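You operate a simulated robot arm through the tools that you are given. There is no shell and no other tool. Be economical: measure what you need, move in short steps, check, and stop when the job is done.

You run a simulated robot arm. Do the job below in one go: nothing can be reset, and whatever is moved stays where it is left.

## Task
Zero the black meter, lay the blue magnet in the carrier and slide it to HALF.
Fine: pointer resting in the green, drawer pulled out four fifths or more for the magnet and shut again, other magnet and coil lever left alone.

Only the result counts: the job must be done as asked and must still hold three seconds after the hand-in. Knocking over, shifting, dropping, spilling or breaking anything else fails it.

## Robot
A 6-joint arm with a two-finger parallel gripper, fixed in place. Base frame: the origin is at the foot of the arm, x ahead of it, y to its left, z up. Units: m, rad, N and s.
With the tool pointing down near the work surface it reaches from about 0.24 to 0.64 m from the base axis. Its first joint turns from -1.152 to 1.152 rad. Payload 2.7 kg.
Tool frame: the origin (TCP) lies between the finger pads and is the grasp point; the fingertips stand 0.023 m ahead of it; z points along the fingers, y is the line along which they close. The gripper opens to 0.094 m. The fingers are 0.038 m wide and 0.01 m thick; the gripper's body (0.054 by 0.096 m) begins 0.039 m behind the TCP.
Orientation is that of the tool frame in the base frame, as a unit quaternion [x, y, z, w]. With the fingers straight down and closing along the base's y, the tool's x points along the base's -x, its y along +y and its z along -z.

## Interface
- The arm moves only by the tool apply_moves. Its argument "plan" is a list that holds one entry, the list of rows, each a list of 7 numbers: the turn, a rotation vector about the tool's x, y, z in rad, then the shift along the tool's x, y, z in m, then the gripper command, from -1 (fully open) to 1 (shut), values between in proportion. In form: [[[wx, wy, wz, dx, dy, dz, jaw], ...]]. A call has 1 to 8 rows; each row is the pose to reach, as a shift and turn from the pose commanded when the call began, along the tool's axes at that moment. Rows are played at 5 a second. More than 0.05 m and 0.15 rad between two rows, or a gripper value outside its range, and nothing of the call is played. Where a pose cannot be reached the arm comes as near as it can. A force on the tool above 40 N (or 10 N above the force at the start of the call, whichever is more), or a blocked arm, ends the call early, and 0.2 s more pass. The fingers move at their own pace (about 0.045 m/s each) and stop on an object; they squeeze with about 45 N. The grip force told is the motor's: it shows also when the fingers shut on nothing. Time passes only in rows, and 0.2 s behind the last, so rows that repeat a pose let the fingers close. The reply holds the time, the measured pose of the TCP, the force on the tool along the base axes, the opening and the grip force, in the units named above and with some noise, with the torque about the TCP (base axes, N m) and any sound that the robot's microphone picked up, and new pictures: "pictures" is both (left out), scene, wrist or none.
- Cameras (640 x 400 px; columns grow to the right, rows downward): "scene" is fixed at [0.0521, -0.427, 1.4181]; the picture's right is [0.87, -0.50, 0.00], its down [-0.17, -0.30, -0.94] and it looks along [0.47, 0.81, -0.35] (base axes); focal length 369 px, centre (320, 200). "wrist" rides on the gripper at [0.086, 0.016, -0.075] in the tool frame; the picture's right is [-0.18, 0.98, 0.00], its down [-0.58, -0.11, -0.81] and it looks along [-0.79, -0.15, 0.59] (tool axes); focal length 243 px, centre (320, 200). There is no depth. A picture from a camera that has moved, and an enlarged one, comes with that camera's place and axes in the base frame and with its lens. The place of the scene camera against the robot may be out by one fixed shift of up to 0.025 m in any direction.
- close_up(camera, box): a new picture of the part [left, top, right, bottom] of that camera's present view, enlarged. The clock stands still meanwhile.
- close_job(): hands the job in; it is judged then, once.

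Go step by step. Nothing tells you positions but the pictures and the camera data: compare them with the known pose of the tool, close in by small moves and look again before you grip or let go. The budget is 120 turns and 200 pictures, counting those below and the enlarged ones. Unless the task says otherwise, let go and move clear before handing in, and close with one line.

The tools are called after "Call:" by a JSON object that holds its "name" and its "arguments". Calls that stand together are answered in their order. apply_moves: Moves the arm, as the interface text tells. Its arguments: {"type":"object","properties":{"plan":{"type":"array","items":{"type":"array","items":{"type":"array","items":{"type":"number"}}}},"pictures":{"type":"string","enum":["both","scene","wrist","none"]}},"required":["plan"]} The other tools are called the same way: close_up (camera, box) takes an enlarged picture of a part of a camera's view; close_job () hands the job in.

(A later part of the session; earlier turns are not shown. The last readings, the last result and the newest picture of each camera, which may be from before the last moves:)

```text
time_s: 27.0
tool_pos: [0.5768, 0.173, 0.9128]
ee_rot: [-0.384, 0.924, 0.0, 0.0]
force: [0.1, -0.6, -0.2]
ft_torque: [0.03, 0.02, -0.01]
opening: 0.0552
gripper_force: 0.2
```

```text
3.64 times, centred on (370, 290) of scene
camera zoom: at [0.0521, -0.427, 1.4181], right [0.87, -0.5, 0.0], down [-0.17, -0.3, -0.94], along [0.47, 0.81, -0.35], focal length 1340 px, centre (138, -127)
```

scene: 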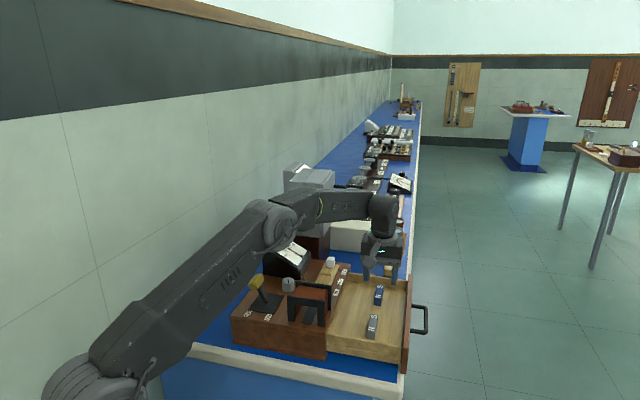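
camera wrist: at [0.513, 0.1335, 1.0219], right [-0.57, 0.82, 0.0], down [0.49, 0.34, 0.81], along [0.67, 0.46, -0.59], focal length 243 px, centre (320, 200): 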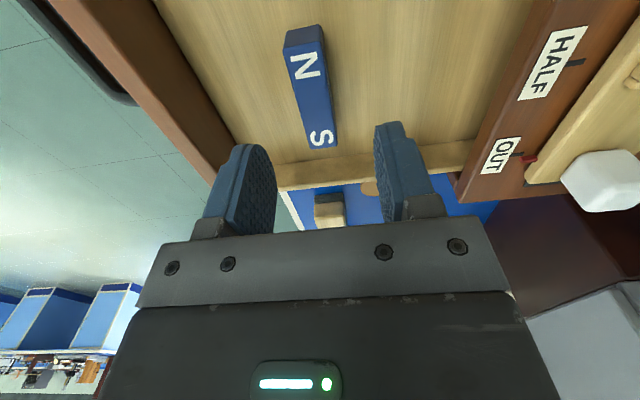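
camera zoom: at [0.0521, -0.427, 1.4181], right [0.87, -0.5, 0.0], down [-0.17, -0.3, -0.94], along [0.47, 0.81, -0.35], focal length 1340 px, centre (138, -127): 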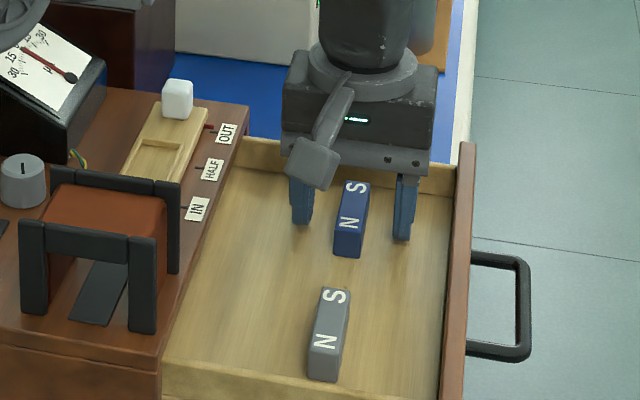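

The magnet is centred between the fingers. Close and lift.

Call:
{"name": "apply_moves", "arguments": {"plan": [[[0, 0, 0, 0, 0, 0, 1], [0, 0, 0, 0, 0, 0, 1], [0, 0, 0, 0, 0, 0, 1], [0, 0, 0, 0, 0, 0, 1], [0, 0, 0, 0, 0, -0.03, 1], [0, 0, 0, 0, 0, -0.07, 1], [0, 0, 0, 0, 0, -0.11, 1], [0, 0, 0, 0, 0, -0.11, 1]]]}}

Call:
{"name": "close_up", "arguments": {"camera": "wrist", "box": [240, 60, 600, 240]}}

```text
time_s: 28.8
tool_pos: [0.5741, 0.1731, 1.0211]
ee_rot: [-0.384, 0.923, 0.0, 0.0]
force: [0.2, -1.0, -1.9]
ft_torque: [0.02, 0.0, 0.01]
opening: 0.0172
gripper_force: 45.3
camera wrist: at [0.5031, 0.1236, 1.0963], right [-0.57, 0.82, 0.0], down [0.49, 0.34, 0.81], along [0.66, 0.46, -0.59], focal length 243 px, centre (320, 200)
```

scene: 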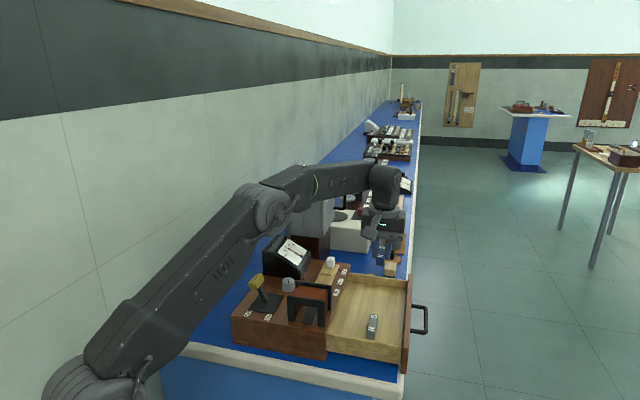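
wrist: 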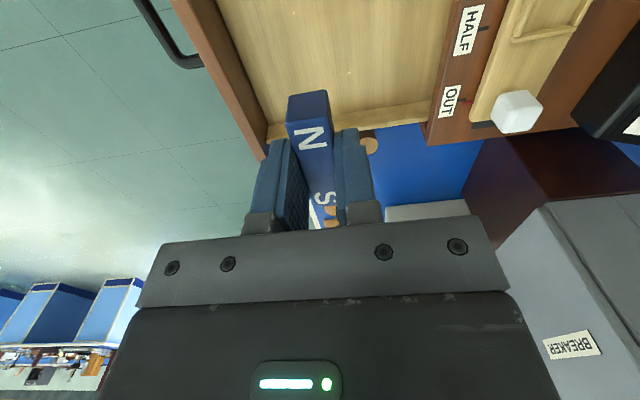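

```text
1.78 times, centred on (420, 150) of wrist
camera zoom: at [0.5031, 0.1236, 1.0963], right [-0.57, 0.82, 0.0], down [0.49, 0.34, 0.81], along [0.66, 0.46, -0.59], focal length 431 px, centre (142, 289)
```

zoom: 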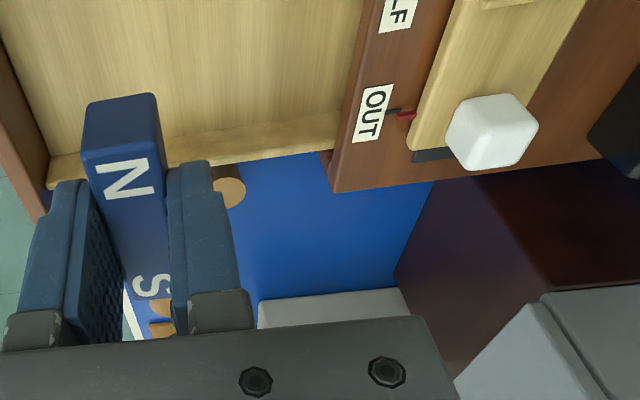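

Blue magnet held; the carrier has a red index currently at the OUT tick. I'll move over near the carrier to measure its recess.

Call:
{"name": "apply_moves", "arguments": {"plan": [[[0, 0, 0, 0.0, 0.02, -0.03, 1], [0, 0, 0, 0.02, 0.06, -0.03, 1], [0, 0, 0, 0.045, 0.1, -0.03, 1], [0, 0, 0, 0.07, 0.13, -0.03, 1], [0, 0, 0, 0.07, 0.13, -0.03, 1]]], "pictures": "none"}}

Call:
{"name": "close_up", "arguments": {"camera": "wrist", "box": [240, 0, 480, 160]}}

Call:
{"name": "close_up", "arguments": {"camera": "scene", "box": [280, 220, 420, 330]}}

```text
time_s: 30.0
tool_pos: [0.4347, 0.2175, 1.0541]
ee_rot: [-0.384, 0.923, -0.001, 0.001]
force: [0.1, -0.5, -1.5]
ft_torque: [0.01, 0.0, 0.0]
opening: 0.0173
gripper_force: 44.5
```

```text
2.50 times, centred on (360, 80) of wrist
camera zoom: at [0.3614, 0.1686, 1.1286], right [-0.57, 0.82, 0.0], down [0.49, 0.34, 0.81], along [0.67, 0.46, -0.59], focal length 606 px, centre (220, 500)
```

zoom: 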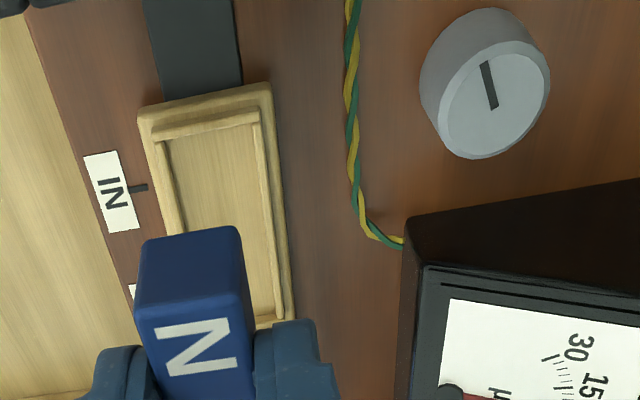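

```text
3.64 times, centred on (350, 275) of scene
camera zoom: at [0.0521, -0.427, 1.4181], right [0.87, -0.5, 0.0], down [-0.17, -0.3, -0.94], along [0.47, 0.81, -0.35], focal length 1340 px, centre (211, -73)
```

zoom: 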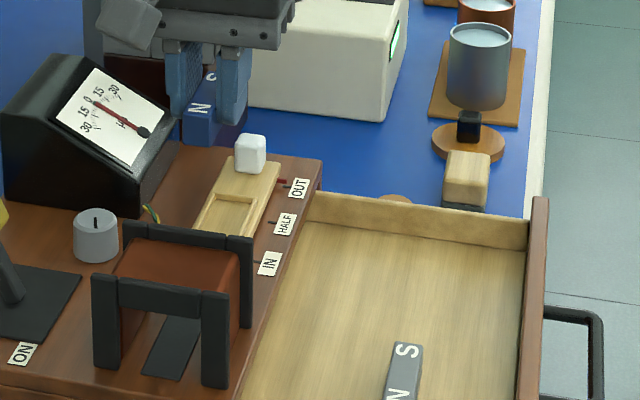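

The carrier recess spans u 0.452–0.520 and v 0.140–0.168, with its rim at z≈0.939. I'll move above its centre and descend to just above contact.

Call:
{"name": "apply_moves", "arguments": {"plan": [[[0, 0, 0, -0.0243, -0.0004, 0, 1], [0, 0, 0, -0.0243, -0.0004, 0.03, 1], [0, 0, 0, -0.0243, -0.0004, 0.06, 1], [0, 0, 0, -0.0243, -0.0004, 0.072, 1], [0, 0, 0, -0.0243, -0.0004, 0.072, 1]]], "pictures": "none"}}

Call:
{"name": "close_up", "arguments": {"camera": "wrist", "box": [200, 0, 480, 180]}}

Call:
{"name": "close_up", "arguments": {"camera": "scene", "box": [280, 220, 400, 320]}}

```text
time_s: 31.2
tool_pos: [0.4536, 0.2331, 0.9801]
ee_rot: [-0.384, 0.923, 0.0, 0.0]
force: [-0.9, -0.1, -1.4]
ft_torque: [0.01, 0.06, 0.03]
opening: 0.017
gripper_force: 45.4
```

```text
2.22 times, centred on (340, 90) of wrist
camera zoom: at [0.3799, 0.1838, 1.0552], right [-0.57, 0.82, 0.0], down [0.49, 0.34, 0.81], along [0.66, 0.46, -0.59], focal length 539 px, centre (276, 444)
```

zoom: 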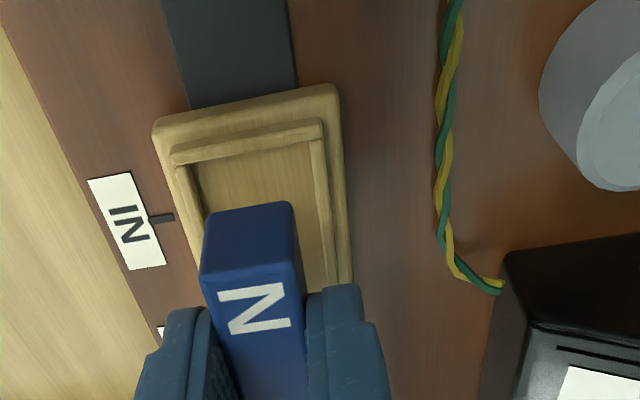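

```text
4.00 times, centred on (340, 270) of scene
camera zoom: at [0.0522, -0.427, 1.4181], right [0.87, -0.5, 0.0], down [-0.17, -0.3, -0.94], along [0.47, 0.81, -0.35], focal length 1474 px, centre (240, -80)
```

zoom: 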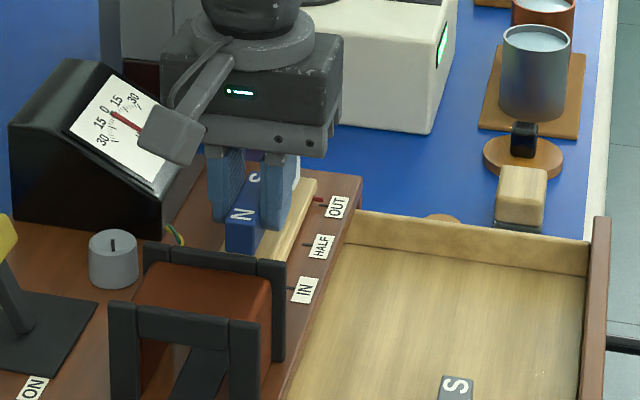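

The magnet is almost aligned with the recess. I'll nudge it and lower in small steps, watching the force.

Call:
{"name": "apply_moves", "arguments": {"plan": [[[0, 0, 0, 0.001, 0.0015, 0.003, 1], [0, 0, 0, 0.001, 0.0015, 0.006, 1], [0, 0, 0, 0.001, 0.0015, 0.009, 1], [0, 0, 0, 0.001, 0.0015, 0.012, 1], [0, 0, 0, 0.001, 0.0015, 0.012, 1]]], "pictures": "none"}}

Call:
{"name": "close_up", "arguments": {"camera": "wrist", "box": [200, 0, 480, 180]}}

Call:
{"name": "close_up", "arguments": {"camera": "scene", "box": [300, 240, 364, 290]}}

```text
time_s: 32.4
tool_pos: [0.4503, 0.2344, 0.9687]
ee_rot: [-0.383, 0.924, 0.0, 0.0]
force: [-0.1, 0.8, -1.4]
ft_torque: [0.0, 0.0, 0.0]
opening: 0.0175
gripper_force: 44.7
```

```text
2.22 times, centred on (340, 90) of wrist
camera zoom: at [0.378, 0.1839, 1.0436], right [-0.57, 0.82, 0.0], down [0.49, 0.34, 0.81], along [0.66, 0.46, -0.59], focal length 539 px, centre (276, 444)
```

zoom: 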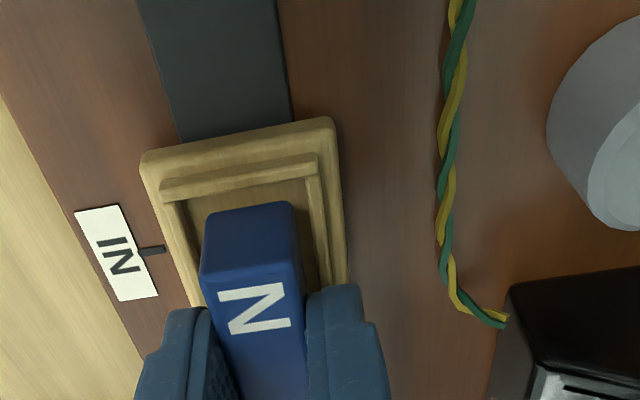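

```text
8.00 times, centred on (332, 265) of scene
camera zoom: at [0.0522, -0.427, 1.4181], right [0.87, -0.5, 0.0], down [-0.17, -0.3, -0.94], along [0.47, 0.81, -0.35], focal length 2949 px, centre (224, -320)
```

zoom: 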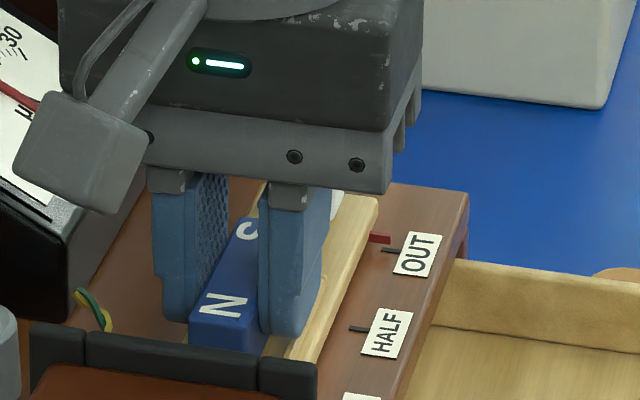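

Still no contact, and the magnet is centred over the recess. I'll lower further in 2 mm steps.

Call:
{"name": "apply_moves", "arguments": {"plan": [[[0, 0, 0, 0, 0, 0.002, 1], [0, 0, 0, 0, 0, 0.004, 1], [0, 0, 0, 0, 0, 0.004, 1]]], "pictures": "none"}}

Call:
{"name": "close_up", "arguments": {"camera": "wrist", "box": [200, 0, 480, 180]}}

```text
time_s: 33.2
tool_pos: [0.4516, 0.2334, 0.966]
ee_rot: [-0.383, 0.924, 0.0, 0.0]
force: [-0.1, 1.3, -1.0]
ft_torque: [0.01, 0.01, 0.01]
opening: 0.0173
gripper_force: 45.3
```

```text
2.22 times, centred on (340, 90) of wrist
camera zoom: at [0.3784, 0.184, 1.0404], right [-0.57, 0.82, 0.0], down [0.49, 0.34, 0.81], along [0.66, 0.46, -0.59], focal length 539 px, centre (276, 444)
```

zoom: 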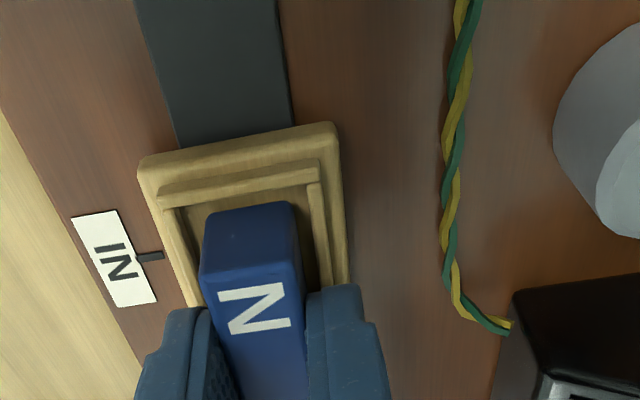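

Call:
{"name": "apply_moves", "arguments": {"plan": [[[0, 0, 0, 0, 0, 0.002, 1], [0, 0, 0, 0, 0, 0.004, 1], [0, 0, 0, 0, 0, 0.004, 1]]], "pictures": "none"}}

Call:
{"name": "close_up", "arguments": {"camera": "wrist", "box": [200, 0, 480, 180]}}

```text
time_s: 34.0
tool_pos: [0.4513, 0.2322, 0.9633]
ee_rot: [-0.384, 0.923, 0.0, 0.002]
force: [-8.8, -3.7, 31.3]
ft_torque: [-0.25, 0.9, -0.09]
opening: 0.0172
gripper_force: 44.7
```

```text
2.22 times, centred on (340, 90) of wrist
camera zoom: at [0.3781, 0.1838, 1.0386], right [-0.57, 0.82, 0.0], down [0.48, 0.33, 0.81], along [0.67, 0.46, -0.59], focal length 539 px, centre (276, 444)
```

zoom: 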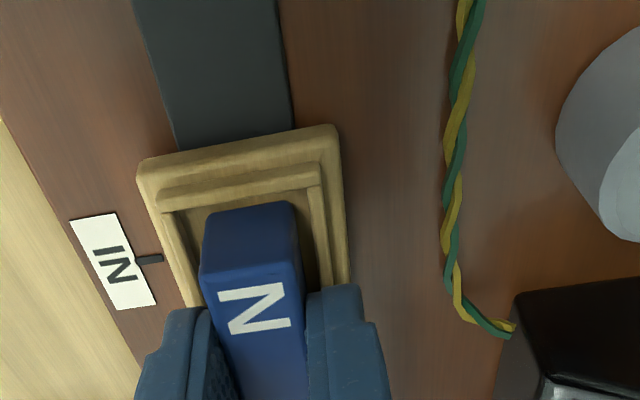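

Contact at about 31 N, with the magnet within the recess. I'll relieve the load by 1 mm, open gently and lift.

Call:
{"name": "apply_moves", "arguments": {"plan": [[[0, 0, 0, 0, 0, -0.0015, 1], [0, 0, 0, 0, 0, -0.0015, 0.5], [0, 0, 0, 0, 0, -0.0015, 0.4], [0, 0, 0, 0, 0, -0.0015, 0.3], [0, 0, 0, 0, 0, -0.02, 0.25], [0, 0, 0, 0, 0, -0.05, 0.2], [0, 0, 0, 0.02, 0, -0.09, 0.2], [0, 0, 0, 0.02, 0, -0.09, 0.2]]]}}

Call:
{"name": "close_up", "arguments": {"camera": "wrist", "box": [200, 0, 480, 180]}}

Call:
{"name": "close_up", "arguments": {"camera": "scene", "box": [280, 235, 376, 310]}}

```text
time_s: 35.8
tool_pos: [0.4351, 0.2202, 1.0518]
ee_rot: [-0.384, 0.923, 0.0, 0.0]
force: [-0.4, 0.1, -0.3]
ft_torque: [0.03, -0.03, -0.03]
opening: 0.0377
gripper_force: 0.0
camera wrist: at [0.3632, 0.1703, 1.1267], right [-0.57, 0.82, 0.0], down [0.49, 0.34, 0.81], along [0.66, 0.46, -0.59], focal length 243 px, centre (320, 200)
```

scene: 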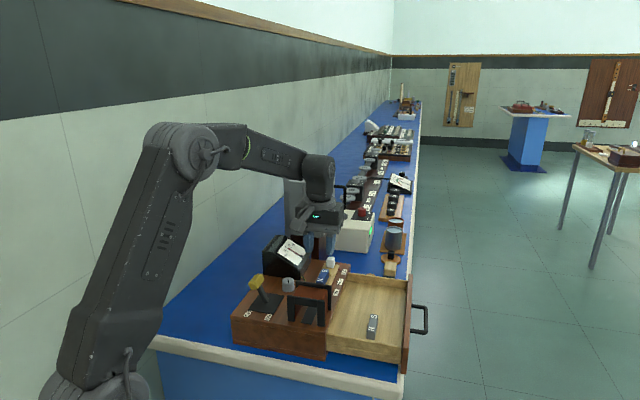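
wrist: 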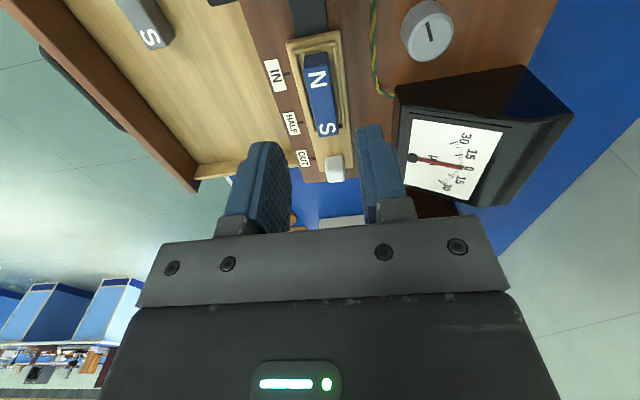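

```text
2.22 times, centred on (340, 90) of wrist
camera zoom: at [0.3632, 0.1703, 1.1267], right [-0.57, 0.82, 0.0], down [0.49, 0.34, 0.81], along [0.66, 0.46, -0.59], focal length 539 px, centre (276, 444)
```

zoom: 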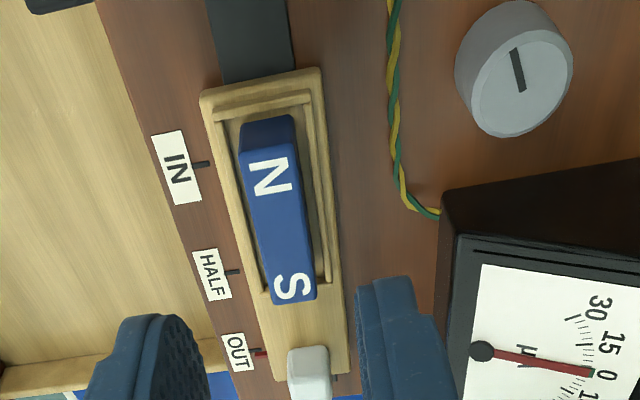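

```text
5.33 times, centred on (328, 272) of scene
camera zoom: at [0.0521, -0.427, 1.4181], right [0.87, -0.5, 0.0], down [-0.17, -0.3, -0.94], along [0.47, 0.81, -0.35], focal length 1966 px, centre (277, -187)
```

zoom: 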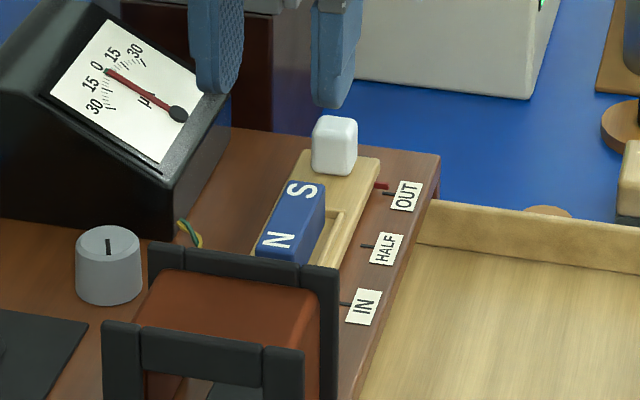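

The magnet lies flat in the recess. Next I'll move above the white carrier knob (u≈0.567, v≈0.152), check the alignment, then grip it to slide.

Call:
{"name": "apply_moves", "arguments": {"plan": [[[0, 0, 0, -0.035, 0, 0, 0.2], [0, 0, 0, -0.07, 0, 0, 0.2], [0, 0, 0, -0.1, 0, 0.02, 0.2], [0, 0, 0, -0.1036, 0, 0.05, 0.2], [0, 0, 0, -0.1036, 0, 0.05, 0.2]]], "pictures": "none"}}

Call:
{"name": "close_up", "arguments": {"camera": "wrist", "box": [200, 0, 480, 200]}}

Call:
{"name": "close_up", "arguments": {"camera": "scene", "box": [280, 235, 376, 310]}}

```text
time_s: 37.0
tool_pos: [0.5103, 0.2947, 1.0013]
ee_rot: [-0.383, 0.924, -0.001, 0.0]
force: [0.5, -1.0, 0.0]
ft_torque: [-0.01, 0.03, 0.04]
opening: 0.0377
gripper_force: 0.1
```

```text
2.00 times, centred on (340, 100) of wrist
camera zoom: at [0.4376, 0.245, 1.0762], right [-0.57, 0.82, 0.0], down [0.49, 0.34, 0.81], along [0.66, 0.46, -0.59], focal length 485 px, centre (280, 400)
```

zoom: 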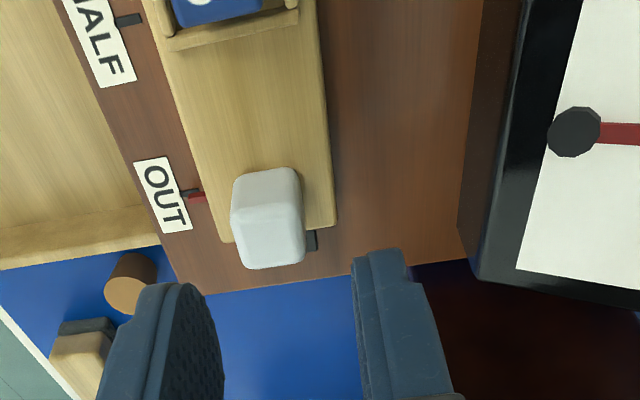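

```text
5.33 times, centred on (328, 272) of scene
camera zoom: at [0.0521, -0.427, 1.4181], right [0.87, -0.5, 0.0], down [-0.17, -0.3, -0.94], along [0.47, 0.81, -0.35], focal length 1966 px, centre (277, -187)
```

zoom: 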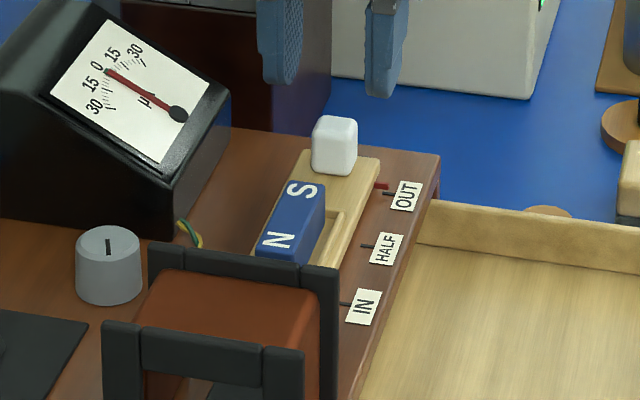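

The knob is centred near u 0.565, v 0.153, with its top near 0.96. I'll descend and grip it.

Call:
{"name": "apply_moves", "arguments": {"plan": [[[0, 0, 0, 0.0045, -0.0007, 0.0, 0.2], [0, 0, 0, 0.0045, -0.0007, 0.02, 0.2], [0, 0, 0, 0.0045, -0.0007, 0.034, 0.2], [0, 0, 0, 0.0045, -0.0007, 0.034, 0.2], [0, 0, 0, 0.0045, -0.0007, 0.034, 1], [0, 0, 0, 0.0045, -0.0007, 0.034, 1], [0, 0, 0, 0.0045, -0.0007, 0.034, 1]]], "pictures": "none"}}

Call:
{"name": "close_up", "arguments": {"camera": "wrist", "box": [200, 0, 480, 200]}}

Call:
{"name": "close_up", "arguments": {"camera": "scene", "box": [280, 235, 376, 310]}}

```text
time_s: 38.6
tool_pos: [0.5085, 0.2893, 0.9649]
ee_rot: [-0.382, 0.924, -0.002, 0.0]
force: [4.4, -4.0, -2.5]
ft_torque: [0.4, -0.4, -0.21]
opening: 0.0198
gripper_force: 45.0
```

```text
2.00 times, centred on (340, 100) of wrist
camera zoom: at [0.4356, 0.2399, 1.041], right [-0.57, 0.82, 0.0], down [0.49, 0.33, 0.81], along [0.67, 0.46, -0.59], focal length 485 px, centre (280, 400)
```

zoom: 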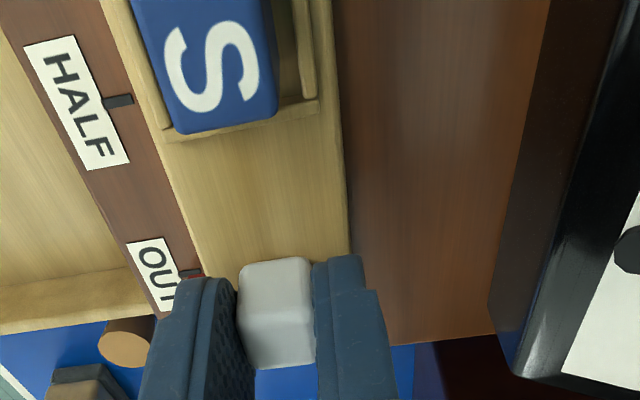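

```text
5.33 times, centred on (328, 272) of scene
camera zoom: at [0.0523, -0.4271, 1.4181], right [0.87, -0.5, 0.0], down [-0.17, -0.3, -0.94], along [0.47, 0.81, -0.35], focal length 1966 px, centre (277, -187)
```

zoom: 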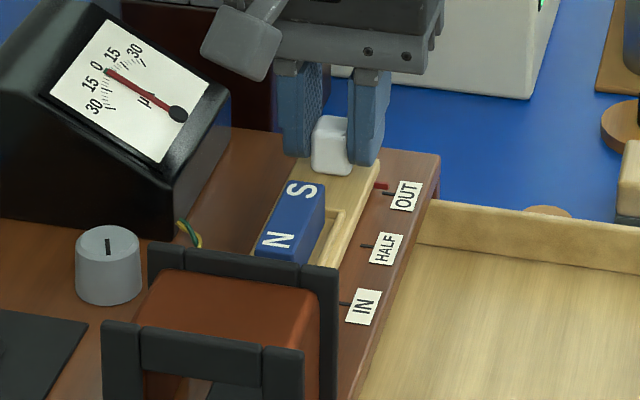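

Knob gripped. I'll slide toward the coil by 0.046 m, then check the red index against the HALF tick.

Call:
{"name": "apply_moves", "arguments": {"plan": [[[0, 0, 0, 0.01, 0, 0, 1], [0, 0, 0, 0.02, 0, 0, 1], [0, 0, 0, 0.03, 0, 0, 1], [0, 0, 0, 0.04, 0, 0, 1], [0, 0, 0, 0.046, 0, 0, 1], [0, 0, 0, 0.046, 0, 0, 1]]], "pictures": "none"}}

Call:
{"name": "close_up", "arguments": {"camera": "wrist", "box": [200, 0, 480, 200]}}

Call:
{"name": "close_up", "arguments": {"camera": "scene", "box": [280, 235, 376, 310]}}

```text
time_s: 40.0
tool_pos: [0.4758, 0.2563, 0.966]
ee_rot: [-0.383, 0.924, -0.001, -0.001]
force: [0.0, 1.9, -11.7]
ft_torque: [0.83, -0.79, -0.16]
opening: 0.0199
gripper_force: 45.3
```

```text
2.00 times, centred on (340, 100) of wrist
camera zoom: at [0.4027, 0.2066, 1.0412], right [-0.57, 0.82, 0.0], down [0.49, 0.34, 0.81], along [0.66, 0.46, -0.59], focal length 485 px, centre (280, 400)
```

zoom: 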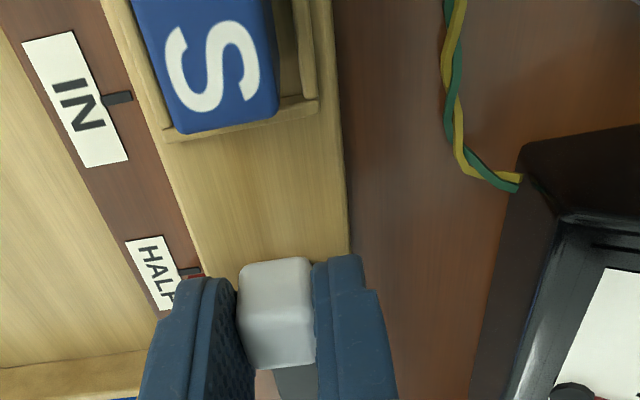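

```text
5.33 times, centred on (328, 272) of scene
camera zoom: at [0.0523, -0.4269, 1.4181], right [0.87, -0.5, 0.0], down [-0.17, -0.3, -0.94], along [0.47, 0.81, -0.35], focal length 1966 px, centre (277, -187)
```

zoom: 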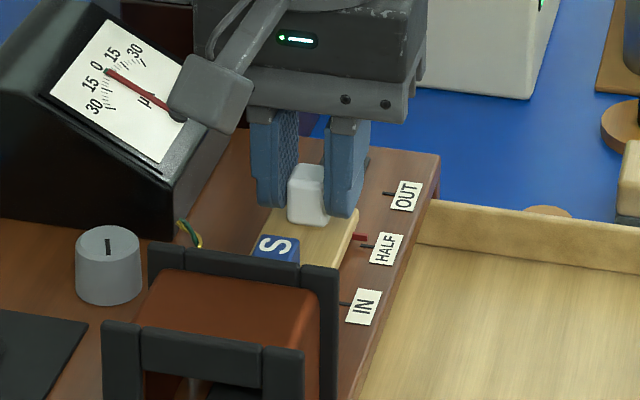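

The index looks the same against HALF as it did against OUT. Zooming in to verify.

Call:
{"name": "close_up", "arguments": {"camera": "wrist", "box": [260, 110, 324, 155]}}

Call:
{"name": "close_up", "arguments": {"camera": "scene", "box": [332, 262, 364, 287]}}

```text
8.89 times, centred on (292, 132) of wrist
camera zoom: at [0.4027, 0.2066, 1.0412], right [-0.57, 0.82, 0.0], down [0.49, 0.34, 0.81], along [0.66, 0.46, -0.59], focal length 2157 px, centre (569, 800)
```

zoom: 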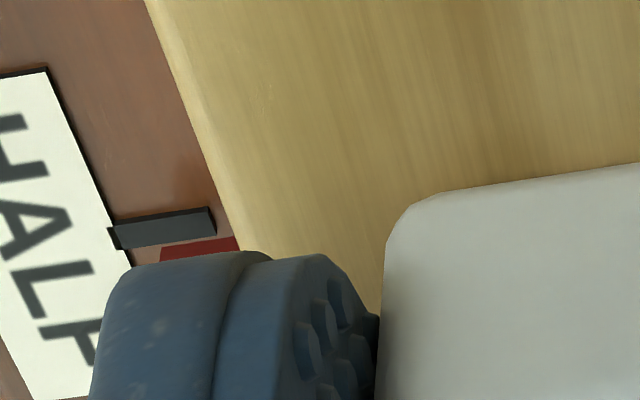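

```text
16.00 times, centred on (348, 274) of scene
camera zoom: at [0.0523, -0.4269, 1.4181], right [0.87, -0.5, 0.0], down [-0.17, -0.3, -0.94], along [0.47, 0.81, -0.35], focal length 5898 px, centre (-128, -992)
```

zoom: 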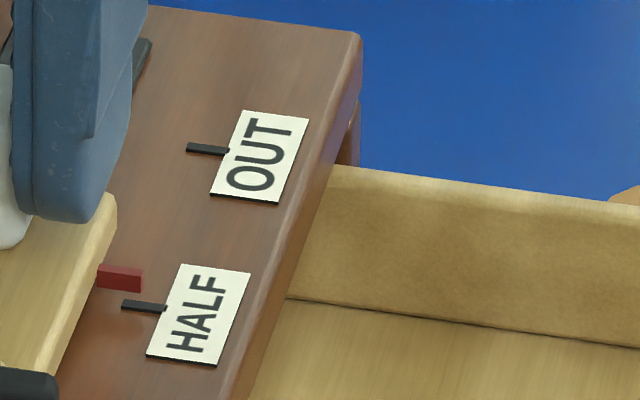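

Careful comparison of both views puts the red index about 2 mm short of the HALF tick. I'll push 2 mm more and recheck.

Call:
{"name": "apply_moves", "arguments": {"plan": [[[0, 0, 0, 0.001, 0, 0, 1], [0, 0, 0, 0.002, 0, 0, 1], [0, 0, 0, 0.002, 0, 0, 1]]], "pictures": "none"}}

Call:
{"name": "close_up", "arguments": {"camera": "wrist", "box": [260, 110, 324, 155]}}

Call:
{"name": "close_up", "arguments": {"camera": "scene", "box": [332, 262, 364, 287]}}

```text
time_s: 40.8
tool_pos: [0.4749, 0.2558, 0.9651]
ee_rot: [-0.383, 0.924, -0.001, -0.001]
force: [1.6, -0.3, -13.0]
ft_torque: [0.56, -0.51, -0.12]
opening: 0.0198
gripper_force: 45.3
```

```text
8.89 times, centred on (292, 132) of wrist
camera zoom: at [0.4014, 0.2055, 1.0413], right [-0.57, 0.82, 0.0], down [0.49, 0.34, 0.81], along [0.66, 0.46, -0.59], focal length 2157 px, centre (569, 800)
```

zoom: 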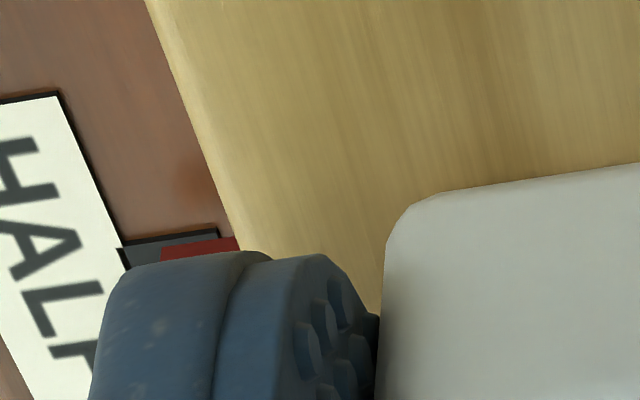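

```text
16.00 times, centred on (348, 274) of scene
camera zoom: at [0.0524, -0.4269, 1.4181], right [0.87, -0.5, 0.0], down [-0.17, -0.3, -0.94], along [0.47, 0.81, -0.35], focal length 5898 px, centre (-128, -992)
```

zoom: 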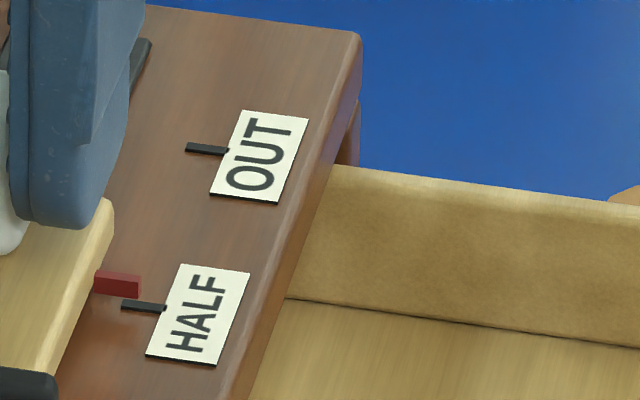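

The red index now overlaps the HALF tick. I'll release the knob, rise, and check from a clear view.

Call:
{"name": "apply_moves", "arguments": {"plan": [[[0, 0, 0, 0, 0, 0, 0.3], [0, 0, 0, 0, 0, 0, 0.2], [0, 0, 0, 0, 0, 0, 0.2], [0, 0, 0, 0, 0, -0.03, 0.2], [0, 0, 0, 0, 0, -0.06, 0.2], [0, 0, 0, 0.02, 0, -0.09, 0.2], [0, 0, 0, 0.04, 0, -0.11, 0.2], [0, 0, 0, 0.04, 0, -0.11, 0.2]]]}}

Call:
{"name": "close_up", "arguments": {"camera": "wrist", "box": [270, 30, 366, 105]}}

Call:
{"name": "close_up", "arguments": {"camera": "scene", "box": [280, 235, 376, 310]}}

```text
time_s: 42.6
tool_pos: [0.4463, 0.2274, 1.0779]
ee_rot: [-0.383, 0.924, -0.001, 0.0]
force: [0.4, 0.2, -0.8]
ft_torque: [0.01, 0.02, 0.0]
opening: 0.0377
gripper_force: 0.0
camera wrist: at [0.3732, 0.1776, 1.1533], right [-0.57, 0.82, 0.0], down [0.49, 0.34, 0.81], along [0.66, 0.46, -0.59], focal length 243 px, centre (320, 200)
```

scene: 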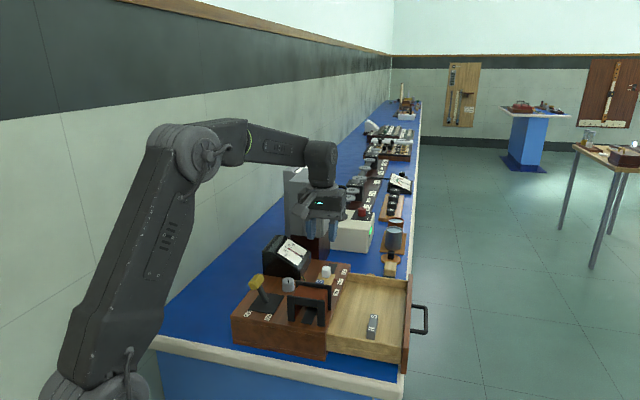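
wrist: 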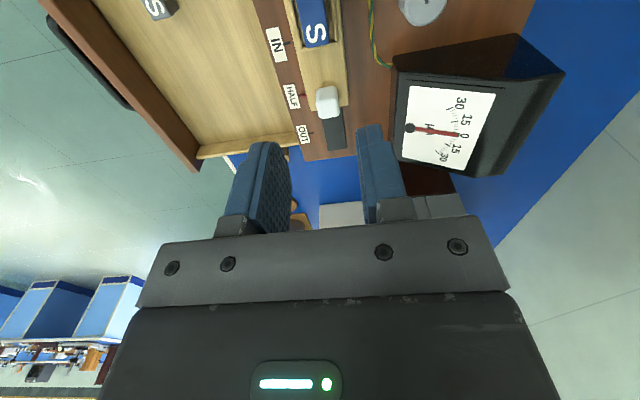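

```text
5.33 times, centred on (318, 68) of wrist
camera zoom: at [0.3732, 0.1776, 1.1533], right [-0.57, 0.82, 0.0], down [0.49, 0.34, 0.81], along [0.66, 0.46, -0.59], focal length 1294 px, centre (331, 907)
```

zoom: 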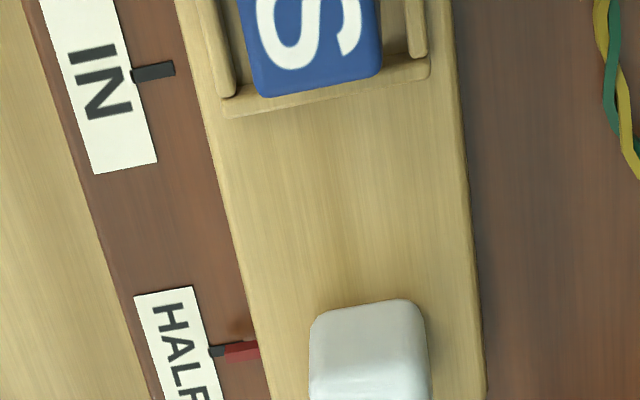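

```text
5.33 times, centred on (328, 272) of scene
camera zoom: at [0.0521, -0.427, 1.4181], right [0.87, -0.5, 0.0], down [-0.17, -0.3, -0.94], along [0.47, 0.81, -0.35], focal length 1966 px, centre (277, -187)
```

zoom: 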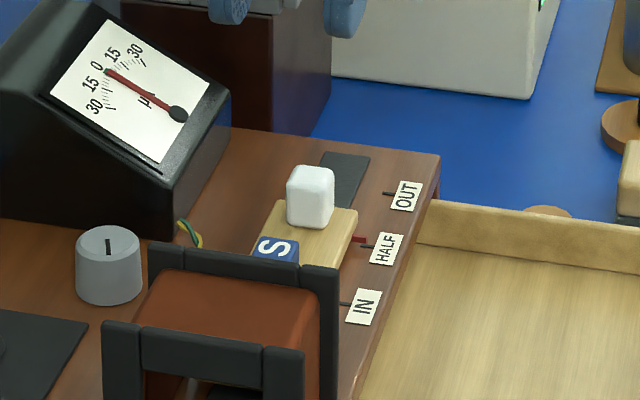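

The index is over the HALF tick. I'll zoom tighter to judge any residual offset.

Call:
{"name": "close_up", "arguments": {"camera": "wrist", "box": [302, 87, 326, 102]}}

Call:
{"name": "close_up", "arguments": {"camera": "scene", "box": [336, 270, 360, 285]}}

```text
16.00 times, centred on (314, 94) of wrist
camera zoom: at [0.3732, 0.1776, 1.1533], right [-0.57, 0.82, 0.0], down [0.49, 0.34, 0.81], along [0.66, 0.46, -0.59], focal length 3882 px, centre (416, 1888)
```

zoom: 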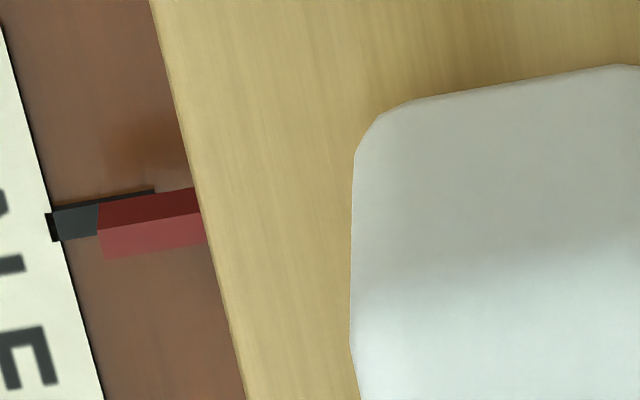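

```text
16.00 times, centred on (348, 278) of scene
camera zoom: at [0.0521, -0.427, 1.4181], right [0.87, -0.5, 0.0], down [-0.17, -0.3, -0.94], along [0.47, 0.81, -0.35], focal length 5898 px, centre (-128, -1040)
```

zoom: 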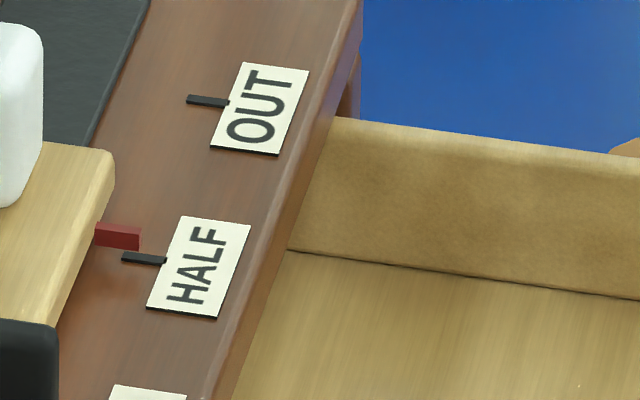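

My estimate has the index perhaps 1–1.5 mm past HALF. I'll move forward to look at it more steeply from above.

Call:
{"name": "apply_moves", "arguments": {"plan": [[[0, 0, 0, -0.035, 0, 0, 0.2], [0, 0, 0, -0.075, 0, 0, 0.2], [0, 0, 0, -0.075, 0, 0, 0.2]]], "pictures": "wrist"}}

Call:
{"name": "close_up", "arguments": {"camera": "wrist", "box": [250, 0, 298, 30]}}

```text
time_s: 43.4
tool_pos: [0.5005, 0.2791, 1.0791]
ee_rot: [-0.383, 0.924, 0.0, 0.0]
force: [0.6, 0.2, -0.5]
ft_torque: [0.0, 0.05, -0.01]
opening: 0.0373
gripper_force: 0.1
camera wrist: at [0.4269, 0.2299, 1.1538], right [-0.57, 0.82, 0.0], down [0.49, 0.34, 0.81], along [0.66, 0.46, -0.59], focal length 243 px, centre (320, 200)
```

wrist: 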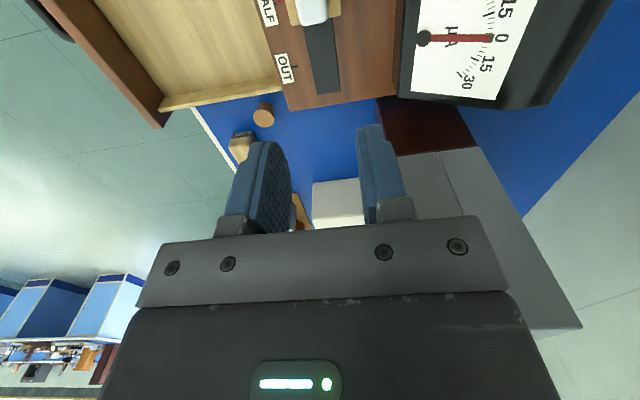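

```text
13.33 times, centred on (274, 15) of wrist
camera zoom: at [0.4269, 0.2299, 1.1538], right [-0.57, 0.82, 0.0], down [0.49, 0.34, 0.81], along [0.66, 0.46, -0.59], focal length 3235 px, centre (933, 2667)
```

zoom: 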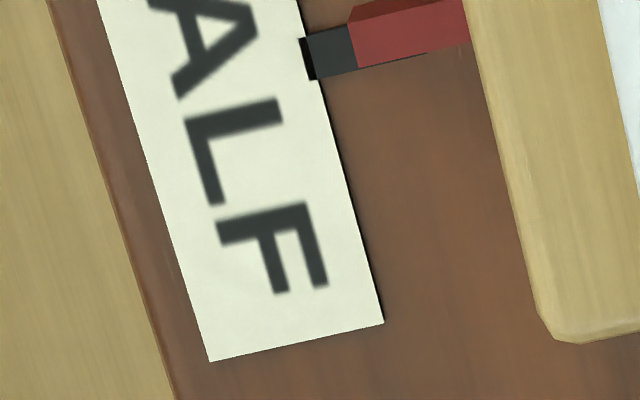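

From the steeper view the index is about 1.6 mm past HALF. I'll regrip the knob at the same pose and move it back that much.

Call:
{"name": "apply_moves", "arguments": {"plan": [[[0, 0, 0, 0.035, 0, 0.02, 0.2], [0, 0, 0, 0.035, 0, 0.06, 0.2], [0, 0, 0, 0.035, 0, 0.1, 0.2], [0, 0, 0, 0.035, 0, 0.109, 0.2], [0, 0, 0, 0.035, 0, 0.109, 1], [0, 0, 0, 0.035, 0, 0.109, 1], [0, 0, 0, 0.035, 0, 0.109, 1]]], "pictures": "none"}}

Call:
{"name": "apply_moves", "arguments": {"plan": [[[0, 0, 0, -0.0016, 0, 0, 1], [0, 0, 0, -0.0016, 0, 0, 1], [0, 0, 0, -0.0016, 0, 0, 0.25], [0, 0, 0, -0.0016, 0, 0, 0.2], [0, 0, 0, -0.0016, 0, -0.03, 0.2], [0, 0, 0, -0.0016, 0, -0.07, 0.2], [0, 0, 0, -0.035, 0, -0.109, 0.2], [0, 0, 0, -0.035, 0, -0.109, 0.2]]], "pictures": "wrist"}}

Call:
{"name": "close_up", "arguments": {"camera": "wrist", "box": [250, 0, 298, 30]}}

Call:
{"name": "close_up", "arguments": {"camera": "scene", "box": [256, 235, 376, 320]}}

```text
time_s: 45.0
tool_pos: [0.4753, 0.2566, 0.9683]
ee_rot: [-0.383, 0.924, -0.001, 0.001]
force: [5.5, -5.9, -7.2]
ft_torque: [0.66, -0.85, -0.16]
opening: 0.0199
gripper_force: 45.1
```

```text
refused: row 7 steps farther than a row can; nothing moved
```

```text
13.33 times, centred on (274, 15) of wrist
camera zoom: at [0.4017, 0.206, 1.0432], right [-0.57, 0.82, 0.0], down [0.49, 0.34, 0.81], along [0.67, 0.46, -0.59], focal length 3235 px, centre (933, 2667)
```

zoom: 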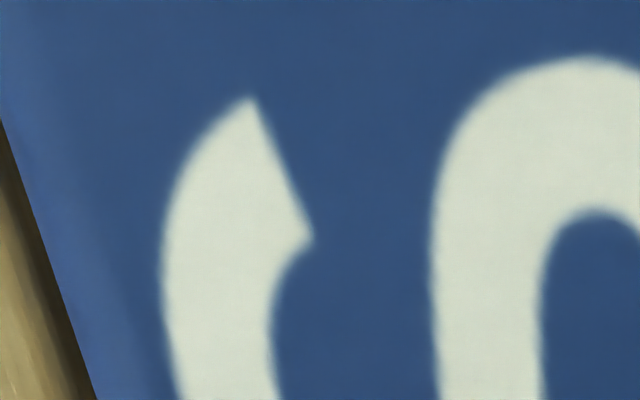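

```text
4.71 times, centred on (316, 278) of scene
camera zoom: at [0.0523, -0.4272, 1.418], right [0.87, -0.5, 0.0], down [-0.17, -0.3, -0.94], along [0.47, 0.81, -0.35], focal length 1735 px, centre (339, -165)
```

zoom: 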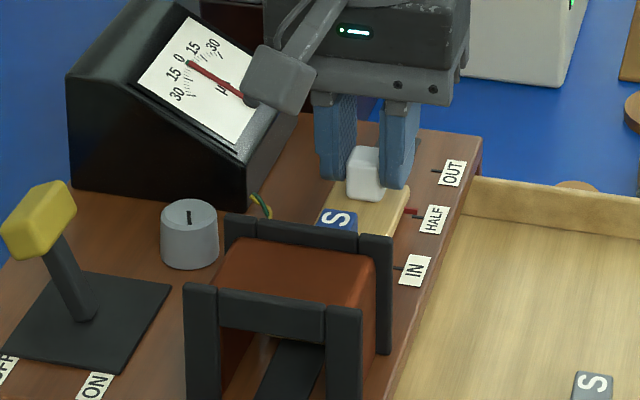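

The knob is regripped, but the next call was refused because one row was too long. I'll send it again with shorter steps.

Call:
{"name": "apply_moves", "arguments": {"plan": [[[0, 0, 0, -0.0016, 0, 0, 1], [0, 0, 0, -0.0016, 0, 0, 1], [0, 0, 0, -0.0016, 0, 0, 0.25], [0, 0, 0, -0.0016, 0, 0, 0.2], [0, 0, 0, -0.0016, 0, -0.04, 0.2], [0, 0, 0, -0.0016, 0, -0.08, 0.2], [0, 0, 0, -0.035, 0, -0.109, 0.2], [0, 0, 0, -0.035, 0, -0.109, 0.2]]], "pictures": "none"}}

Call:
{"name": "close_up", "arguments": {"camera": "wrist", "box": [250, 0, 298, 30]}}

Call:
{"name": "close_up", "arguments": {"camera": "wrist", "box": [100, 0, 580, 200]}}

```text
time_s: 46.8
tool_pos: [0.4984, 0.2809, 1.0774]
ee_rot: [-0.384, 0.923, 0.0, 0.0]
force: [0.3, -0.7, -0.1]
ft_torque: [0.05, 0.03, 0.0]
opening: 0.0378
gripper_force: 0.0
```

```text
13.33 times, centred on (274, 15) of wrist
camera zoom: at [0.4262, 0.2309, 1.1524], right [-0.57, 0.82, 0.0], down [0.49, 0.34, 0.81], along [0.66, 0.46, -0.59], focal length 3235 px, centre (933, 2667)
```

zoom: 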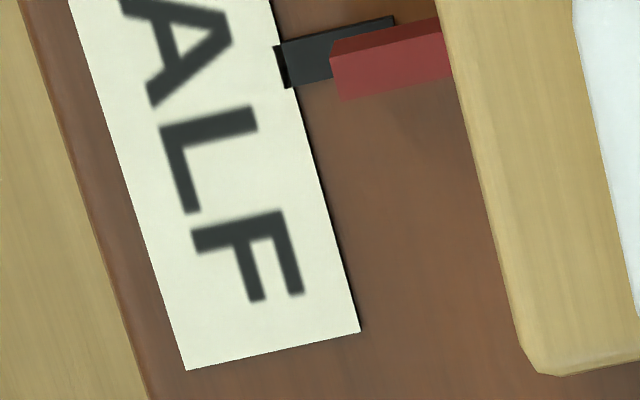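

```text
1.33 times, centred on (340, 100) of wrist
camera zoom: at [0.4262, 0.2309, 1.1524], right [-0.57, 0.82, 0.0], down [0.49, 0.34, 0.81], along [0.66, 0.46, -0.59], focal length 324 px, centre (293, 333)
```

zoom: 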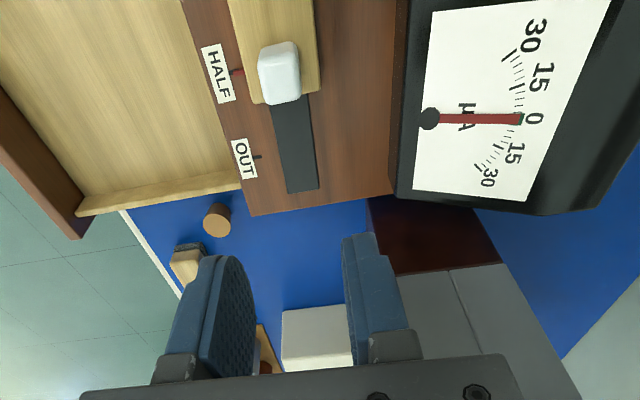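

The index now matches HALF within about 0.5 mm, and the pointer is in the green. Next I'll go back to the drawer handle at the open position.

Call:
{"name": "apply_moves", "arguments": {"plan": [[[0, 0, 0, 0.014, -0.041, 0, 0.2], [0, 0, 0, 0.028, -0.082, 0, 0.49], [0, 0, 0, 0.042, -0.122, 0, 0.49], [0, 0, 0, 0.057, -0.163, 0, 0.49], [0, 0, 0, 0.071, -0.203, 0.03, 0.49], [0, 0, 0, 0.0855, -0.2428, 0.05, 0.49], [0, 0, 0, 0.0855, -0.2428, 0.09, 0.49], [0, 0, 0, 0.0855, -0.2428, 0.09, 0.49]]]}}

Call:
{"name": "close_up", "arguments": {"camera": "wrist", "box": [190, 0, 450, 210]}}

```text
refused: row 5 steps farther than a row can; nothing moved
```

```text
1.90 times, centred on (320, 105) of wrist
camera zoom: at [0.4262, 0.2309, 1.1524], right [-0.57, 0.82, 0.0], down [0.49, 0.34, 0.81], along [0.66, 0.46, -0.59], focal length 462 px, centre (320, 381)
```

zoom: 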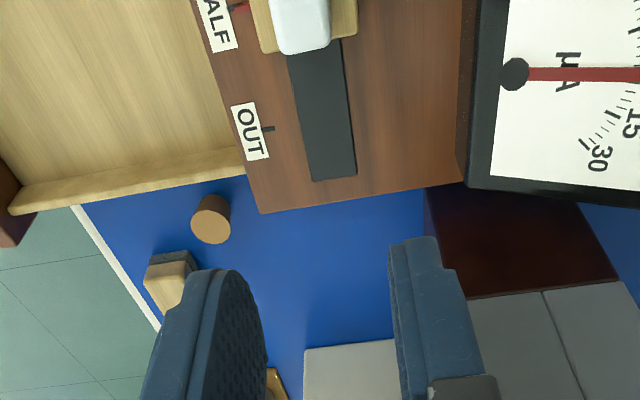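

That row stepped too far, so nothing moved. I'll resend it with smaller steps.

Call:
{"name": "apply_moves", "arguments": {"plan": [[[0, 0, 0, 0.014, -0.041, 0, 0.2], [0, 0, 0, 0.028, -0.082, 0, 0.49], [0, 0, 0, 0.042, -0.122, 0, 0.49], [0, 0, 0, 0.057, -0.163, 0, 0.49], [0, 0, 0, 0.071, -0.203, 0.02, 0.49], [0, 0, 0, 0.0855, -0.2428, 0.04, 0.49], [0, 0, 0, 0.0855, -0.2428, 0.08, 0.49], [0, 0, 0, 0.0855, -0.2428, 0.08, 0.49]]]}}

Call:
{"name": "close_up", "arguments": {"camera": "wrist", "box": [190, 0, 450, 210]}}

```text
time_s: 48.6
tool_pos: [0.609, 0.0502, 0.9973]
ee_rot: [-0.384, 0.924, 0.0, 0.0]
force: [-0.3, -0.3, -0.3]
ft_torque: [0.01, 0.01, 0.0]
opening: 0.0239
gripper_force: 0.0
camera wrist: at [0.5376, -0.0004, 1.073], right [-0.57, 0.82, 0.0], down [0.49, 0.34, 0.81], along [0.66, 0.46, -0.59], focal length 243 px, centre (320, 200)
```

scene: 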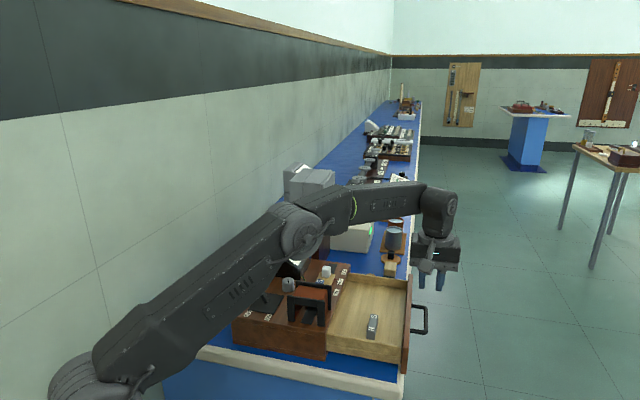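
wrist: 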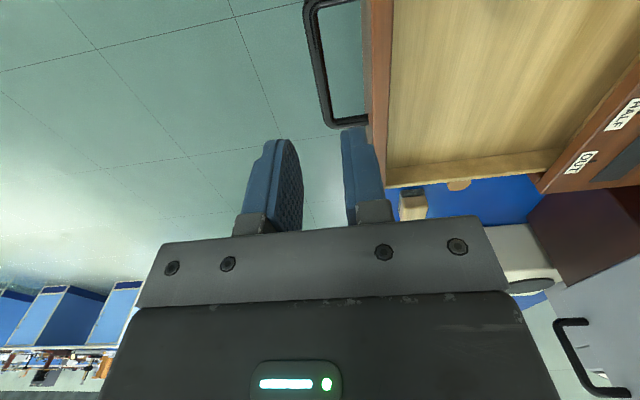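

```text
1.90 times, centred on (320, 105) of wrist
camera zoom: at [0.5376, -0.0004, 1.073], right [-0.57, 0.82, 0.0], down [0.49, 0.34, 0.81], along [0.66, 0.46, -0.59], focal length 462 px, centre (320, 381)
```

zoom: 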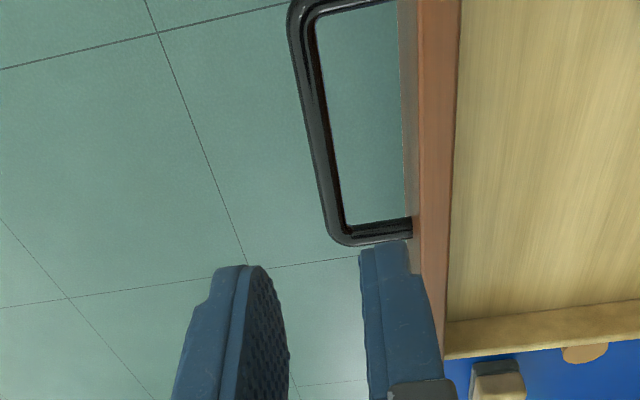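

The handle is aligned below the fingers (bar v≈0.3957). Descend and grip.

Call:
{"name": "apply_moves", "arguments": {"plan": [[[0, 0, 0, 0, -0.0006, 0.04, 0.49], [0, 0, 0, 0, -0.0006, 0.075, 0.49], [0, 0, 0, 0, -0.0006, 0.09, 0.49], [0, 0, 0, 0, -0.0006, 0.1015, 0.49], [0, 0, 0, 0, -0.0006, 0.1015, 0.49], [0, 0, 0, 0, -0.0006, 0.1015, 1], [0, 0, 0, 0, -0.0006, 0.1015, 1]]], "pictures": "none"}}

Call:
{"name": "close_up", "arguments": {"camera": "wrist", "box": [190, 0, 450, 210]}}

```text
time_s: 50.2
tool_pos: [0.6097, 0.0497, 0.8945]
ee_rot: [-0.382, 0.924, 0.001, -0.002]
force: [-10.3, 8.4, 3.2]
ft_torque: [-0.54, 0.73, -1.58]
opening: 0.0104
gripper_force: 44.7
```

```text
1.90 times, centred on (320, 105) of wrist
camera zoom: at [0.5369, -0.0005, 0.9706], right [-0.56, 0.83, 0.0], down [0.49, 0.33, 0.81], along [0.66, 0.45, -0.59], focal length 462 px, centre (320, 381)
```

zoom: 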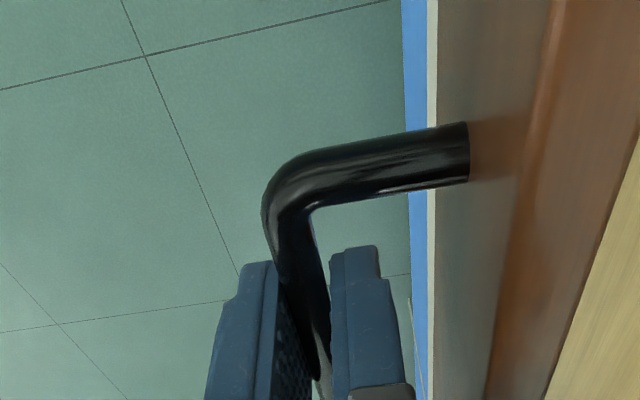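

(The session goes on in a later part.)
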